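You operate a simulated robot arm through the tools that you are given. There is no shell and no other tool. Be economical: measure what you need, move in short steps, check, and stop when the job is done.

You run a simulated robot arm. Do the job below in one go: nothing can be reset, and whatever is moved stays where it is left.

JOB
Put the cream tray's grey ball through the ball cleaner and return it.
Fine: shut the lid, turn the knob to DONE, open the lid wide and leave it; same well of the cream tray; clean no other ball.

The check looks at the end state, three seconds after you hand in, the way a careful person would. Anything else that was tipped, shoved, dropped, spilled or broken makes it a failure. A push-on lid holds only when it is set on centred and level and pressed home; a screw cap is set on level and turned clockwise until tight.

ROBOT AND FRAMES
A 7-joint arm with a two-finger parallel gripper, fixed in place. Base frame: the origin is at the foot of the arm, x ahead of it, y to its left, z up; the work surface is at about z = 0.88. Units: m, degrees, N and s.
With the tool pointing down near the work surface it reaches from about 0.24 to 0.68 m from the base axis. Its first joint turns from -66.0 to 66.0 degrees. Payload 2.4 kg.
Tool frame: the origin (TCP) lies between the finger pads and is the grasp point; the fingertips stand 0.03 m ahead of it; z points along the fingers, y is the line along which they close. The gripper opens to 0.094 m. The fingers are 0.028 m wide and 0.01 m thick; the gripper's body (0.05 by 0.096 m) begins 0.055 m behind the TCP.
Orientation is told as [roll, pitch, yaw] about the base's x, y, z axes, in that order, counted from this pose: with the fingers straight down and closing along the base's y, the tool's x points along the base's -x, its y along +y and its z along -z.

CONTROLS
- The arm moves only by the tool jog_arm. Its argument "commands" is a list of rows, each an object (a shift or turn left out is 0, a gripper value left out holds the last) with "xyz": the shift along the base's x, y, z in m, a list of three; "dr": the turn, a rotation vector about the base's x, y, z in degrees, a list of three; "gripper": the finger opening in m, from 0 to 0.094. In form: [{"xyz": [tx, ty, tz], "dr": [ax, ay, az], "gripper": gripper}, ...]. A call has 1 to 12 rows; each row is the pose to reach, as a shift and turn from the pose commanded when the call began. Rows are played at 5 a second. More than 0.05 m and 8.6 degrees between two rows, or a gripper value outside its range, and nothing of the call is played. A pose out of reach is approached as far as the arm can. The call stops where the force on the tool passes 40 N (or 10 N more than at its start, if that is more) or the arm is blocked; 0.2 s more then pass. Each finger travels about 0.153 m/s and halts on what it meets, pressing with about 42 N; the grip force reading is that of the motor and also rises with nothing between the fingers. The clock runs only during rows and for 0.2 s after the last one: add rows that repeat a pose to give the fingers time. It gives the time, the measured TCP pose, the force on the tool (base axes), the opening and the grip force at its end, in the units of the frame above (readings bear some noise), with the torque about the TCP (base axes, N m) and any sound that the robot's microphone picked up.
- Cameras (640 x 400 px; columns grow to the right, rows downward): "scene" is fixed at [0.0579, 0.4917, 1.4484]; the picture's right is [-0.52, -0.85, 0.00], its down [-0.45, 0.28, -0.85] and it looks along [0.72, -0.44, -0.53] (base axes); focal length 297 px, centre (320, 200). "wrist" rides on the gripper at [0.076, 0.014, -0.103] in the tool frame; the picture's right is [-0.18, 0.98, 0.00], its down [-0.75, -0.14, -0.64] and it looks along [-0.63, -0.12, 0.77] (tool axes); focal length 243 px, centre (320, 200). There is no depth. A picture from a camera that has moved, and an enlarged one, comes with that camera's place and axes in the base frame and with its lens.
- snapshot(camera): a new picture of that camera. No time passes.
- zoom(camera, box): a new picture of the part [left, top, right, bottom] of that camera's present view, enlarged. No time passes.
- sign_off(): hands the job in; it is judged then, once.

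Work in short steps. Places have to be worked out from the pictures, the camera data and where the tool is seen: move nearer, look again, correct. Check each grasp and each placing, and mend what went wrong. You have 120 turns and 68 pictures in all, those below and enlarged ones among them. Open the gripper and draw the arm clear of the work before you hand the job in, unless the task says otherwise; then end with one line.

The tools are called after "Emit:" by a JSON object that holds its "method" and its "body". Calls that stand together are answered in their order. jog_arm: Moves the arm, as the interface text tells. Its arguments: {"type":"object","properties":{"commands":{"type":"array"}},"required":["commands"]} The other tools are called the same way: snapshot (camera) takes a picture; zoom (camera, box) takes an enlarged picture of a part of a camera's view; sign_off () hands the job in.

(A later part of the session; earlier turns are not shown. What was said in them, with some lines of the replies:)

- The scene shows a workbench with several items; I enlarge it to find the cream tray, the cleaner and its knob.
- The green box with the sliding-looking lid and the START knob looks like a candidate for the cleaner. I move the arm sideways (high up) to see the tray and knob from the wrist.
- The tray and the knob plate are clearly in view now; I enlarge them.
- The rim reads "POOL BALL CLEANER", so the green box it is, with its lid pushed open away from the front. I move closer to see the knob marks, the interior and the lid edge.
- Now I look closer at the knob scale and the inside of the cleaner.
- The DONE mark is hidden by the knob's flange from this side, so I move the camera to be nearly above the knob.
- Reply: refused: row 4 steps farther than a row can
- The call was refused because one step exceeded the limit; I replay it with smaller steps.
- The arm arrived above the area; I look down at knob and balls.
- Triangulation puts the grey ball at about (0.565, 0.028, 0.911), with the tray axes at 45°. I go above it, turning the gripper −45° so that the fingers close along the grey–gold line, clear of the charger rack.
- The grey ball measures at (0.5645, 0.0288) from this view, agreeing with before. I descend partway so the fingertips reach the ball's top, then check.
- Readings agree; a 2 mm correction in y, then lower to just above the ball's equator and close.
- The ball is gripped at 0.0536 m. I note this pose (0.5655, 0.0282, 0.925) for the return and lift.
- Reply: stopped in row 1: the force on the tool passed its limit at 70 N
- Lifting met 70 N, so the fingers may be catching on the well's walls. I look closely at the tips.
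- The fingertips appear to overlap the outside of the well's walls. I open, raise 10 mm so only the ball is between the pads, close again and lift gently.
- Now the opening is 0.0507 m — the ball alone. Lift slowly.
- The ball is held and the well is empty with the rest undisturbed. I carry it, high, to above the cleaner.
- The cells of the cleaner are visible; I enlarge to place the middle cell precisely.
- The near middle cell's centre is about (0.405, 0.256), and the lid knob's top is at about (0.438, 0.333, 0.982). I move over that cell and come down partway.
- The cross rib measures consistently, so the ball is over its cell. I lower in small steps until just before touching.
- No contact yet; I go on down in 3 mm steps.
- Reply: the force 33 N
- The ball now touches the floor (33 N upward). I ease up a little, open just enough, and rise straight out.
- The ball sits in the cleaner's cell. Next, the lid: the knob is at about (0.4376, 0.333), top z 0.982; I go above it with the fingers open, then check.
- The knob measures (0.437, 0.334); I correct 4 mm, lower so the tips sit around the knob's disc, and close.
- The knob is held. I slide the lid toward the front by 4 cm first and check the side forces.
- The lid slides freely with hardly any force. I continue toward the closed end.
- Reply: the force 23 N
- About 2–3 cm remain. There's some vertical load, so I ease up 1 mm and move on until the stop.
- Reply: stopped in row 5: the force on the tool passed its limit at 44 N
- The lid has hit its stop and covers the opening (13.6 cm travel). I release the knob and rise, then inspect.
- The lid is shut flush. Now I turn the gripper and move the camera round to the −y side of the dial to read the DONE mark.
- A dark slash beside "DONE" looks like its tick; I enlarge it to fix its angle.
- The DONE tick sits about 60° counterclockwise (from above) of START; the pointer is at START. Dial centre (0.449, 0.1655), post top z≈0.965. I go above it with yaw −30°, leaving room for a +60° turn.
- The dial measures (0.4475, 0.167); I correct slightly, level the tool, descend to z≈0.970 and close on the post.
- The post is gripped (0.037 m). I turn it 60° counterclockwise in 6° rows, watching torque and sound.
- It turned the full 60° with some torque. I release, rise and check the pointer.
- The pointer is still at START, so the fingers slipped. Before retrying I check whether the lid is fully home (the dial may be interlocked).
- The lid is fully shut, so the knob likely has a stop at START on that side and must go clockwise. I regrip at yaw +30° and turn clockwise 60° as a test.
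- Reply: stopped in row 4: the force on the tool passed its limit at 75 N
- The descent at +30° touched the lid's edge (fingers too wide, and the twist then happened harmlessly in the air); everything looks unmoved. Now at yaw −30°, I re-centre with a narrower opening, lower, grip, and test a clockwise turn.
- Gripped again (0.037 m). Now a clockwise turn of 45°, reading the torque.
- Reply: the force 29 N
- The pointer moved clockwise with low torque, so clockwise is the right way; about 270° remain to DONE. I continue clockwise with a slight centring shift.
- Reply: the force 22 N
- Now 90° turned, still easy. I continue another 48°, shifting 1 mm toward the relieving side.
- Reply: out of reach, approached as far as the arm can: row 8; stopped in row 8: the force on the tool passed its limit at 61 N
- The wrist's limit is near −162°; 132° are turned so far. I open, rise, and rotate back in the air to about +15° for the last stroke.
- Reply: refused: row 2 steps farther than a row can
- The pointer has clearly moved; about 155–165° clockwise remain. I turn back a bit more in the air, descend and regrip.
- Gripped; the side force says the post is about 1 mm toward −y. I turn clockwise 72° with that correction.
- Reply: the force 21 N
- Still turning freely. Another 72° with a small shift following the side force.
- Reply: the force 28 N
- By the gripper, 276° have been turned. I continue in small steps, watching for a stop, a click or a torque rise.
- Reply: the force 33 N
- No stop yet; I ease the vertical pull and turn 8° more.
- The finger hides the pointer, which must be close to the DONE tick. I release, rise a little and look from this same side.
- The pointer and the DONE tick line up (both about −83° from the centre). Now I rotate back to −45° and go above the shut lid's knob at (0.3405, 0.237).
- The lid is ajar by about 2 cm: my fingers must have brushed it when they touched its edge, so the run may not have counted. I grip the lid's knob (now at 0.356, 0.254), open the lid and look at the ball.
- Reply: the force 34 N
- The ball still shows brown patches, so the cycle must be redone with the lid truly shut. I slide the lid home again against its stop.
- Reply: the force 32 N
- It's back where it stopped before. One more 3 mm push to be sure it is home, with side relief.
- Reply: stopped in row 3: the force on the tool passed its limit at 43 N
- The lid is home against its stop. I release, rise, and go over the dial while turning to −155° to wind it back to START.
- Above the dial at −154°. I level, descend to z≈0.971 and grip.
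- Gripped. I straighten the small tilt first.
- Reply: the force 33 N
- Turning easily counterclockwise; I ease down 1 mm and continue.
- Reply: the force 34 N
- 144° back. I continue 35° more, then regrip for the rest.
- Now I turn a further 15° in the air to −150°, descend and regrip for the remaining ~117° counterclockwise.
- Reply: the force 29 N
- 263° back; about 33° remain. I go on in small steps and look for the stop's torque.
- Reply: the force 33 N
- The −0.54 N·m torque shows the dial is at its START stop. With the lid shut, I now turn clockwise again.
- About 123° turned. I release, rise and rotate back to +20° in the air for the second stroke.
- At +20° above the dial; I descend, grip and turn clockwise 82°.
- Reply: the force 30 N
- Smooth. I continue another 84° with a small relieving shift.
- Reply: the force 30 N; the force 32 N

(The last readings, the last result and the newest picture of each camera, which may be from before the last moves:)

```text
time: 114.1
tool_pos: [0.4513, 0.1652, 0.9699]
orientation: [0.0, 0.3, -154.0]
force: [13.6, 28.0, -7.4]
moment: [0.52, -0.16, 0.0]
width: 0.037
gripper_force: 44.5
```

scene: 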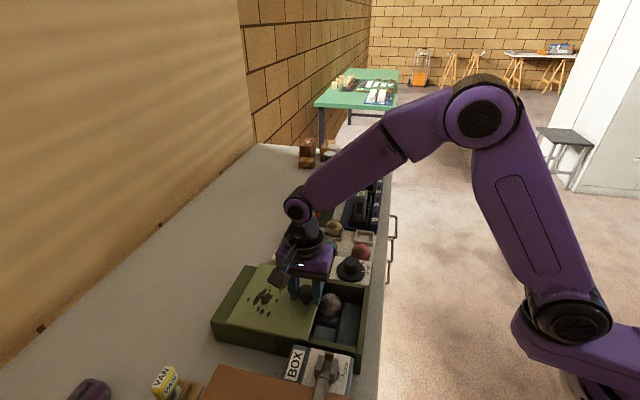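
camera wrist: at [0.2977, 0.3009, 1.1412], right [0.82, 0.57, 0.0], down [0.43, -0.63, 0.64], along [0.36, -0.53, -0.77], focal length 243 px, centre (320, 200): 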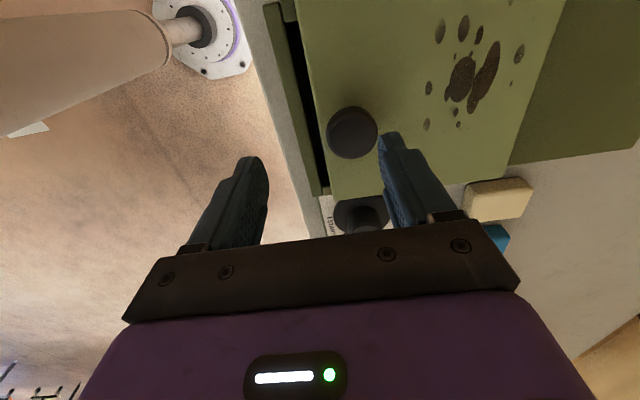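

About 297° turned with no stop felt; I add 4° and read the torque.

Emit:
{"method": "jog_arm", "body": {"commands": [{"xyz": [0.0007, 0.0012, 0], "dr": [0, 0, -2]}, {"xyz": [0.0007, 0.0012, 0], "dr": [0, 0, -4]}, {"xyz": [0.0007, 0.0012, 0], "dr": [0, 0, -4]}]}}

Emit:
{"method": "jog_arm", "body": {"commands": [{"gripper": 0.045}, {"gripper": 0.052}, {"xyz": [0, 0, 0.03], "gripper": 0.052}, {"xyz": [0, 0, 0.06], "gripper": 0.052}, {"xyz": [0, 0, 0.06], "gripper": 0.052}]}}

Emit:
{"method": "zoom", "body": {"camera": "wrist", "box": [200, 20, 420, 200]}}

```text
time: 114.9
tool_pos: [0.451, 0.1657, 0.9713]
orientation: [0.2, 0.1, -158.0]
force: [5.9, 19.9, -3.4]
moment: [1.07, -1.22, -0.03]
width: 0.0371
gripper_force: 45.3
```

```text
time: 116.1
tool_pos: [0.4485, 0.1671, 1.0294]
orientation: [0.1, 0.1, -158.1]
force: [0.6, 0.3, 0.2]
moment: [0.02, 0.01, -0.02]
width: 0.0522
gripper_force: 0.0
```

```text
2.22 times, centred on (310, 110) of wrist
camera zoom: at [0.5261, 0.1831, 1.1325], right [0.2, -0.98, 0.0], down [-0.75, -0.15, 0.64], along [-0.63, -0.13, -0.77], focal length 539 px, centre (342, 400)
```

zoom: 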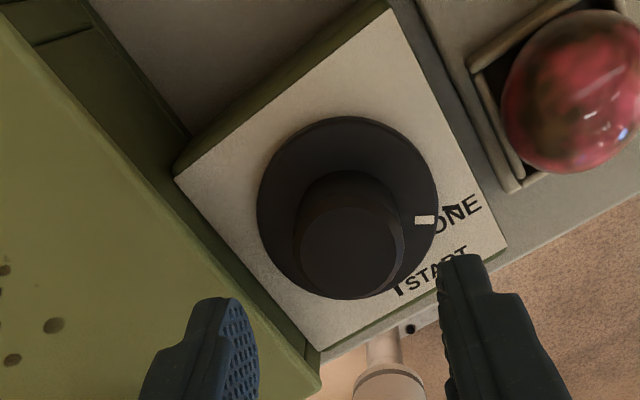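

The pointer is at DONE and the lid edge is at the front. I return to −45° over the lid's knob to open it.

Emit:
{"method": "jog_arm", "body": {"commands": [{"xyz": [0, 0, 0.03], "dr": [0, 0, 8], "gripper": 0.07}, {"xyz": [0, 0, 0.04], "dr": [0, 0, 16]}, {"xyz": [-0.01, 0.007, 0.04], "dr": [0, 0, 24]}, {"xyz": [-0.02, 0.014, 0.04], "dr": [0, 0, 32]}, {"xyz": [-0.03, 0.021, 0.04], "dr": [0, 0, 40]}, {"xyz": [-0.04, 0.028, 0.04], "dr": [0, 0, 48]}, {"xyz": [-0.05, 0.035, 0.04], "dr": [0, 0, 56]}, {"xyz": [-0.065, 0.043, 0.04], "dr": [0, 0, 64]}, {"xyz": [-0.08, 0.052, 0.04], "dr": [0, 0, 72]}, {"xyz": [-0.095, 0.062, 0.04], "dr": [0, 0, 80]}, {"xyz": [-0.107, 0.0697, 0.04], "dr": [0, 0, 88]}, {"xyz": [-0.107, 0.0697, 0.04], "dr": [0, 0, 96]}]}}

Emit:
{"method": "jog_arm", "body": {"commands": [{"dr": [0, 0, 8]}, {"xyz": [0, 0, -0.01], "dr": [0, 0, 16]}, {"xyz": [0, 0, -0.03], "dr": [0, 0, 17]}, {"xyz": [0, 0, -0.03], "dr": [0, 0, 17]}]}}

Emit:
{"method": "snapshot", "body": {"camera": "wrist"}}

```text
time: 118.7
tool_pos: [0.3424, 0.2348, 1.0705]
orientation: [0.1, 0.1, -61.7]
force: [0.0, 0.3, 1.0]
moment: [0.02, 0.02, 0.0]
width: 0.0703
gripper_force: 0.1
```

```text
time: 119.7
tool_pos: [0.3428, 0.2368, 1.0414]
orientation: [0.1, 0.0, -45.0]
force: [-0.1, 0.5, 0.3]
moment: [0.0, 0.01, 0.02]
width: 0.0701
gripper_force: 0.1
```

```text
3 pictures are left
camera wrist: at [0.2996, 0.301, 1.1427], right [0.82, 0.57, 0.0], down [0.43, -0.63, 0.64], along [0.36, -0.53, -0.77], focal length 243 px, centre (320, 200)
```

wrist: 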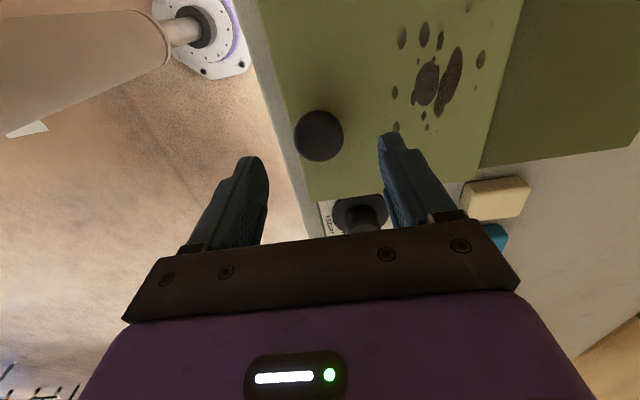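

The lid stayed fully shut this time. I grip its knob at (0.3395, 0.238) and slide it open.

Emit:
{"method": "jog_arm", "body": {"commands": [{"xyz": [-0.003, 0.001, -0.02]}, {"xyz": [-0.003, 0.001, -0.04]}, {"xyz": [-0.003, 0.001, -0.0475]}, {"xyz": [-0.003, 0.001, -0.0475]}, {"xyz": [-0.003, 0.001, -0.0475], "gripper": 0.045}, {"xyz": [-0.003, 0.001, -0.0475], "gripper": 0.025}, {"xyz": [-0.003, 0.001, -0.0475], "gripper": 0.025}]}}

Emit:
{"method": "jog_arm", "body": {"commands": [{"xyz": [0.01, 0.01, 0]}, {"xyz": [0.02, 0.02, 0]}, {"xyz": [0.03, 0.03, 0]}, {"xyz": [0.04, 0.04, 0]}, {"xyz": [0.05, 0.05, 0]}, {"xyz": [0.06, 0.06, 0]}, {"xyz": [0.07, 0.07, 0]}, {"xyz": [0.08, 0.08, 0]}]}}

```text
time: 121.3
tool_pos: [0.3423, 0.237, 0.9944]
orientation: [0.0, 0.1, -45.0]
force: [-0.6, -0.1, -3.2]
moment: [-0.04, -0.06, -0.01]
width: 0.035
gripper_force: 44.7
```

```text
time: 123.1
tool_pos: [0.4227, 0.3178, 0.9936]
orientation: [0.3, 0.0, -45.1]
force: [11.5, -11.7, 32.0]
moment: [-0.24, -0.22, -0.02]
width: 0.0351
gripper_force: 44.7
```

It slides well; I relieve the vertical load and continue to the open end.

Emit:
{"method": "jog_arm", "body": {"commands": [{"xyz": [0.001, -0.001, 0.001]}, {"xyz": [0.006, 0.004, 0.001]}, {"xyz": [0.011, 0.009, 0.001]}, {"xyz": [0.015, 0.014, 0.001]}, {"xyz": [0.018, 0.017, 0.001]}, {"xyz": [0.018, 0.017, 0.001]}]}}

```text
time: 124.5
tool_pos: [0.4376, 0.333, 0.9933]
orientation: [-0.1, 0.2, -45.1]
force: [3.7, -4.6, 2.8]
moment: [0.05, 0.12, 0.08]
width: 0.0351
gripper_force: 44.8
```

It's back at its original open position; I try a few millimetres more to reach the end stop.

Emit:
{"method": "jog_arm", "body": {"commands": [{"xyz": [0.003, 0.003, 0]}, {"xyz": [0.006, 0.006, 0]}, {"xyz": [0.006, 0.006, 0]}]}}

```text
time: 125.3
tool_pos: [0.4414, 0.336, 0.9931]
orientation: [-0.8, 0.1, -45.0]
force: [-21.3, -26.1, 10.0]
moment: [-0.75, -0.18, 0.08]
width: 0.0353
gripper_force: 44.4
```

The end stop is reached: lid wide open. I release, rise and go back above the ball's cell.

Emit:
{"method": "jog_arm", "body": {"commands": [{"xyz": [-0.002, -0.002, 0], "gripper": 0.05}, {"xyz": [-0.002, -0.002, 0], "gripper": 0.066}, {"xyz": [-0.002, -0.002, 0.035]}, {"xyz": [-0.002, -0.002, 0.065]}, {"xyz": [-0.012, -0.03, 0.065], "dr": [0.5, 0, 0]}, {"xyz": [-0.024, -0.06, 0.06], "dr": [0.5, 0, 0]}, {"xyz": [-0.0358, -0.082, 0.045], "dr": [0.5, 0, 0], "gripper": 0.064}, {"xyz": [-0.0358, -0.082, 0.045], "dr": [0.5, 0, 0], "gripper": 0.064}]}}

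Emit:
{"method": "snapshot", "body": {"camera": "wrist"}}

```text
time: 127.1
tool_pos: [0.4089, 0.2592, 1.0376]
orientation: [0.4, 0.4, -45.0]
force: [0.4, 0.5, 0.8]
moment: [0.02, -0.02, -0.04]
width: 0.0639
gripper_force: 0.0
```

```text
2 pictures are left
camera wrist: at [0.3662, 0.3222, 1.1405], right [0.83, 0.56, 0.01], down [0.43, -0.64, 0.64], along [0.36, -0.52, -0.77], focal length 243 px, centre (320, 200)
```

wrist: 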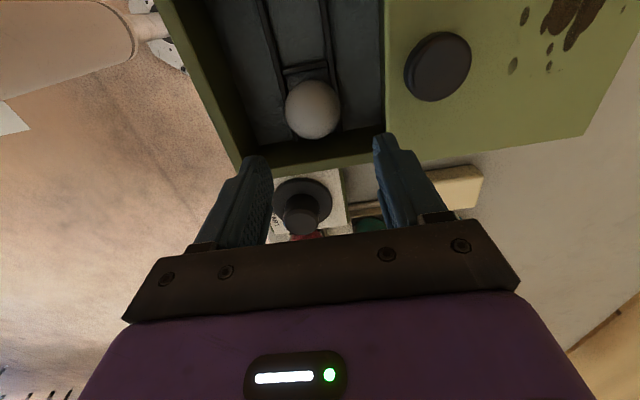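

The ball is now clean plain grey. It sits at (0.406, 0.255); I descend to the release height and grip.

Emit:
{"method": "jog_arm", "body": {"commands": [{"xyz": [-0.003, -0.0042, -0.03]}, {"xyz": [-0.003, -0.0042, -0.065]}, {"xyz": [-0.003, -0.0042, -0.09]}, {"xyz": [-0.003, -0.0042, -0.0995]}, {"xyz": [-0.003, -0.0042, -0.0995]}, {"xyz": [-0.003, -0.0042, -0.0995], "gripper": 0.05}, {"xyz": [-0.003, -0.0042, -0.0995], "gripper": 0.042}, {"xyz": [-0.003, -0.0042, -0.0995], "gripper": 0.042}]}}

```text
time: 128.9
tool_pos: [0.4058, 0.2543, 0.9381]
orientation: [0.3, 0.5, -45.0]
force: [-0.3, -0.7, 0.3]
moment: [-0.03, 0.0, 0.03]
width: 0.0508
gripper_force: 42.0
```

Ball gripped (0.0508 m). I lift it straight out and carry it high back over the tray.

Emit:
{"method": "jog_arm", "body": {"commands": [{"xyz": [0, 0, 0.02]}, {"xyz": [0, 0, 0.06]}, {"xyz": [0, 0, 0.1]}, {"xyz": [0, 0, 0.14], "dr": [-0.3, -0.4, 0]}, {"xyz": [0.02, -0.028, 0.15], "dr": [-0.3, -0.4, 0]}, {"xyz": [0.04, -0.056, 0.15], "dr": [-0.3, -0.4, 0]}, {"xyz": [0.06, -0.085, 0.15], "dr": [-0.3, -0.4, 0]}, {"xyz": [0.08, -0.113, 0.15], "dr": [-0.3, -0.4, 0]}, {"xyz": [0.1, -0.142, 0.15], "dr": [-0.3, -0.4, 0]}, {"xyz": [0.12, -0.17, 0.15], "dr": [-0.3, -0.4, 0]}, {"xyz": [0.14, -0.198, 0.15], "dr": [-0.3, -0.4, 0]}, {"xyz": [0.1587, -0.2256, 0.14], "dr": [-0.3, -0.4, 0]}]}}

Emit:
{"method": "jog_arm", "body": {"commands": [{"xyz": [0, 0, 0]}, {"xyz": [0, 0, -0.025]}, {"xyz": [0, 0, -0.025]}]}}

```text
time: 131.5
tool_pos: [0.5637, 0.0293, 1.0768]
orientation: [0.5, -0.1, -44.9]
force: [-0.5, -0.1, -0.5]
moment: [0.02, -0.04, -0.05]
width: 0.0506
gripper_force: 41.9
```

```text
time: 132.3
tool_pos: [0.5656, 0.0291, 1.0516]
orientation: [0.5, 0.0, -44.9]
force: [0.0, -1.0, -1.8]
moment: [-0.02, 0.03, 0.02]
width: 0.0504
gripper_force: 41.9
```

Over the well. I lower to about z 0.985 (ball just above the neighbours' tops) and check alignment with one picture.

Emit:
{"method": "jog_arm", "body": {"commands": [{"xyz": [-0.0005, -0.0003, -0.03]}, {"xyz": [-0.0005, -0.0003, -0.065]}, {"xyz": [-0.0005, -0.0003, -0.065]}]}}

Emit:
{"method": "zoom", "body": {"camera": "wrist", "box": [200, 40, 440, 240]}}

```text
time: 133.1
tool_pos: [0.5638, 0.0262, 0.9898]
orientation: [0.5, -0.1, -45.0]
force: [0.0, -0.6, -1.3]
moment: [0.02, 0.01, 0.03]
width: 0.0506
gripper_force: 42.0
```

```text
2.00 times, centred on (320, 140) of wrist
camera zoom: at [0.5203, 0.0912, 1.0921], right [0.83, 0.56, 0.01], down [0.43, -0.64, 0.64], along [0.37, -0.53, -0.77], focal length 485 px, centre (320, 320)
```

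zoom: 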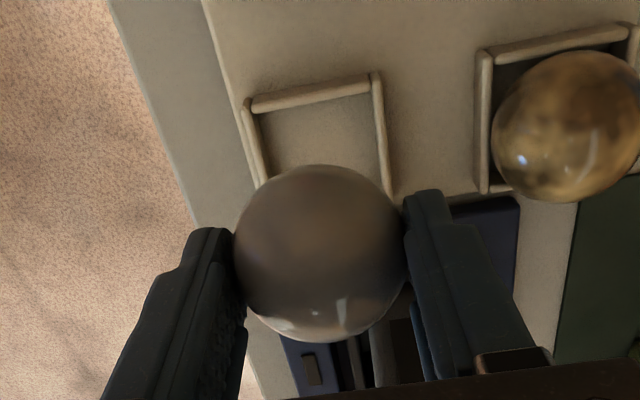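

The well lines up with the planned position (within about a millimetre). I lower the ball into it gently.

Emit:
{"method": "jog_arm", "body": {"commands": [{"xyz": [0.0007, 0.0007, -0.02]}, {"xyz": [0.0007, 0.0007, -0.035]}, {"xyz": [0.0007, 0.0007, -0.043]}, {"xyz": [0.0007, 0.0007, -0.047]}, {"xyz": [0.0007, 0.0007, -0.047]}]}}

```text
time: 134.3
tool_pos: [0.564, 0.0264, 0.9432]
orientation: [0.5, -0.1, -45.0]
force: [0.6, -0.9, -1.1]
moment: [-0.03, 0.01, 0.02]
width: 0.0507
gripper_force: 42.3
```

No contact yet; I go on down 2 mm at a time with 1 mm shift in y.

Emit:
{"method": "jog_arm", "body": {"commands": [{"xyz": [0, 0.001, -0.002]}, {"xyz": [0, 0.001, -0.004]}, {"xyz": [0, 0.001, -0.004]}]}}

Emit:
{"method": "jog_arm", "body": {"commands": [{"xyz": [0, 0, -0.001]}, {"xyz": [0, 0, -0.002]}, {"xyz": [0, 0, -0.002]}]}}

```text
time: 135.1
tool_pos: [0.5632, 0.0293, 0.9383]
orientation: [0.5, -0.1, -45.0]
force: [0.0, 0.4, -0.7]
moment: [0.02, 0.02, 0.04]
width: 0.0505
gripper_force: 41.6
```

```text
time: 135.9
tool_pos: [0.5635, 0.029, 0.9373]
orientation: [0.5, -0.1, -45.0]
force: [-0.5, 0.0, -0.8]
moment: [0.0, 0.01, 0.03]
width: 0.0504
gripper_force: 42.1
```

Nearly at the rest height; another 2 mm, looking for contact.

Emit:
{"method": "jog_arm", "body": {"commands": [{"xyz": [0, 0, -0.001]}, {"xyz": [0, 0, -0.002]}, {"xyz": [0, 0, -0.002]}]}}

```text
time: 136.7
tool_pos: [0.566, 0.0286, 0.9358]
orientation: [0.3, -0.1, -44.9]
force: [0.3, -1.5, -0.8]
moment: [-0.06, 0.01, 0.03]
width: 0.0507
gripper_force: 41.5
```

Emit:
{"method": "jog_arm", "body": {"commands": [{"xyz": [0, 0, -0.001]}, {"xyz": [0, 0, -0.002]}, {"xyz": [0, 0, -0.002]}]}}

```text
time: 137.5
tool_pos: [0.5663, 0.0282, 0.9339]
orientation: [0.4, -0.2, -45.1]
force: [-0.1, -6.3, 9.1]
moment: [-0.04, -0.02, -0.01]
width: 0.0507
gripper_force: 42.2
```

Contact (9 N up): the ball is resting in the well. I open gently and rise straight up.

Emit:
{"method": "jog_arm", "body": {"commands": [{"xyz": [0, 0, 0.0005], "gripper": 0.055}, {"xyz": [0, 0, 0.0005], "gripper": 0.064}, {"xyz": [0, 0, 0.0005], "gripper": 0.068}, {"xyz": [0, 0, 0.02]}, {"xyz": [0, 0, 0.06]}, {"xyz": [0, 0, 0.1]}, {"xyz": [0, 0, 0.14]}, {"xyz": [-0.04, 0, 0.17]}, {"xyz": [-0.08, 0, 0.19]}, {"xyz": [-0.12, -0.02, 0.2]}, {"xyz": [-0.16, -0.04, 0.2]}, {"xyz": [-0.16, -0.04, 0.2]}]}}

Emit:
{"method": "snapshot", "body": {"camera": "scene"}}

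```text
time: 140.1
tool_pos: [0.3989, -0.0112, 1.1328]
orientation: [0.5, 0.0, -45.1]
force: [0.0, -0.1, 0.2]
moment: [0.0, 0.01, 0.02]
width: 0.0681
gripper_force: 0.2
```

```text
0 pictures are left
```

scene: 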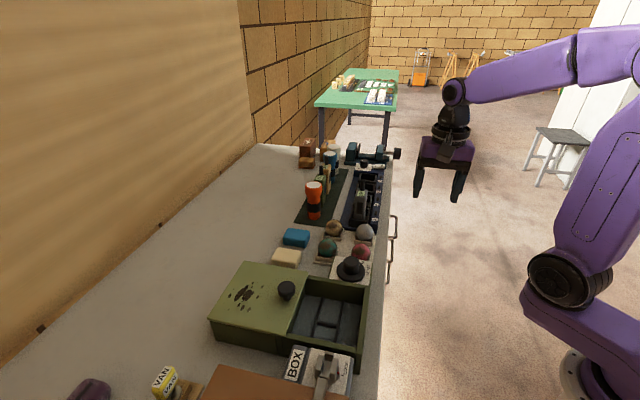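

The clean grey ball is in its own well, the lid is wide open, the dial is at DONE, nothing else was moved and the arm is clear. I hand in.

Emit:
{"method": "sign_off", "body": {}}

```text
The job is handed in.
```

The grey ball is clean and back in its own well of the cream tray, the cleaner's lid is wide open with the dial at DONE, and I ran the cycle twice because my fingers nudged the lid ajar the first time.
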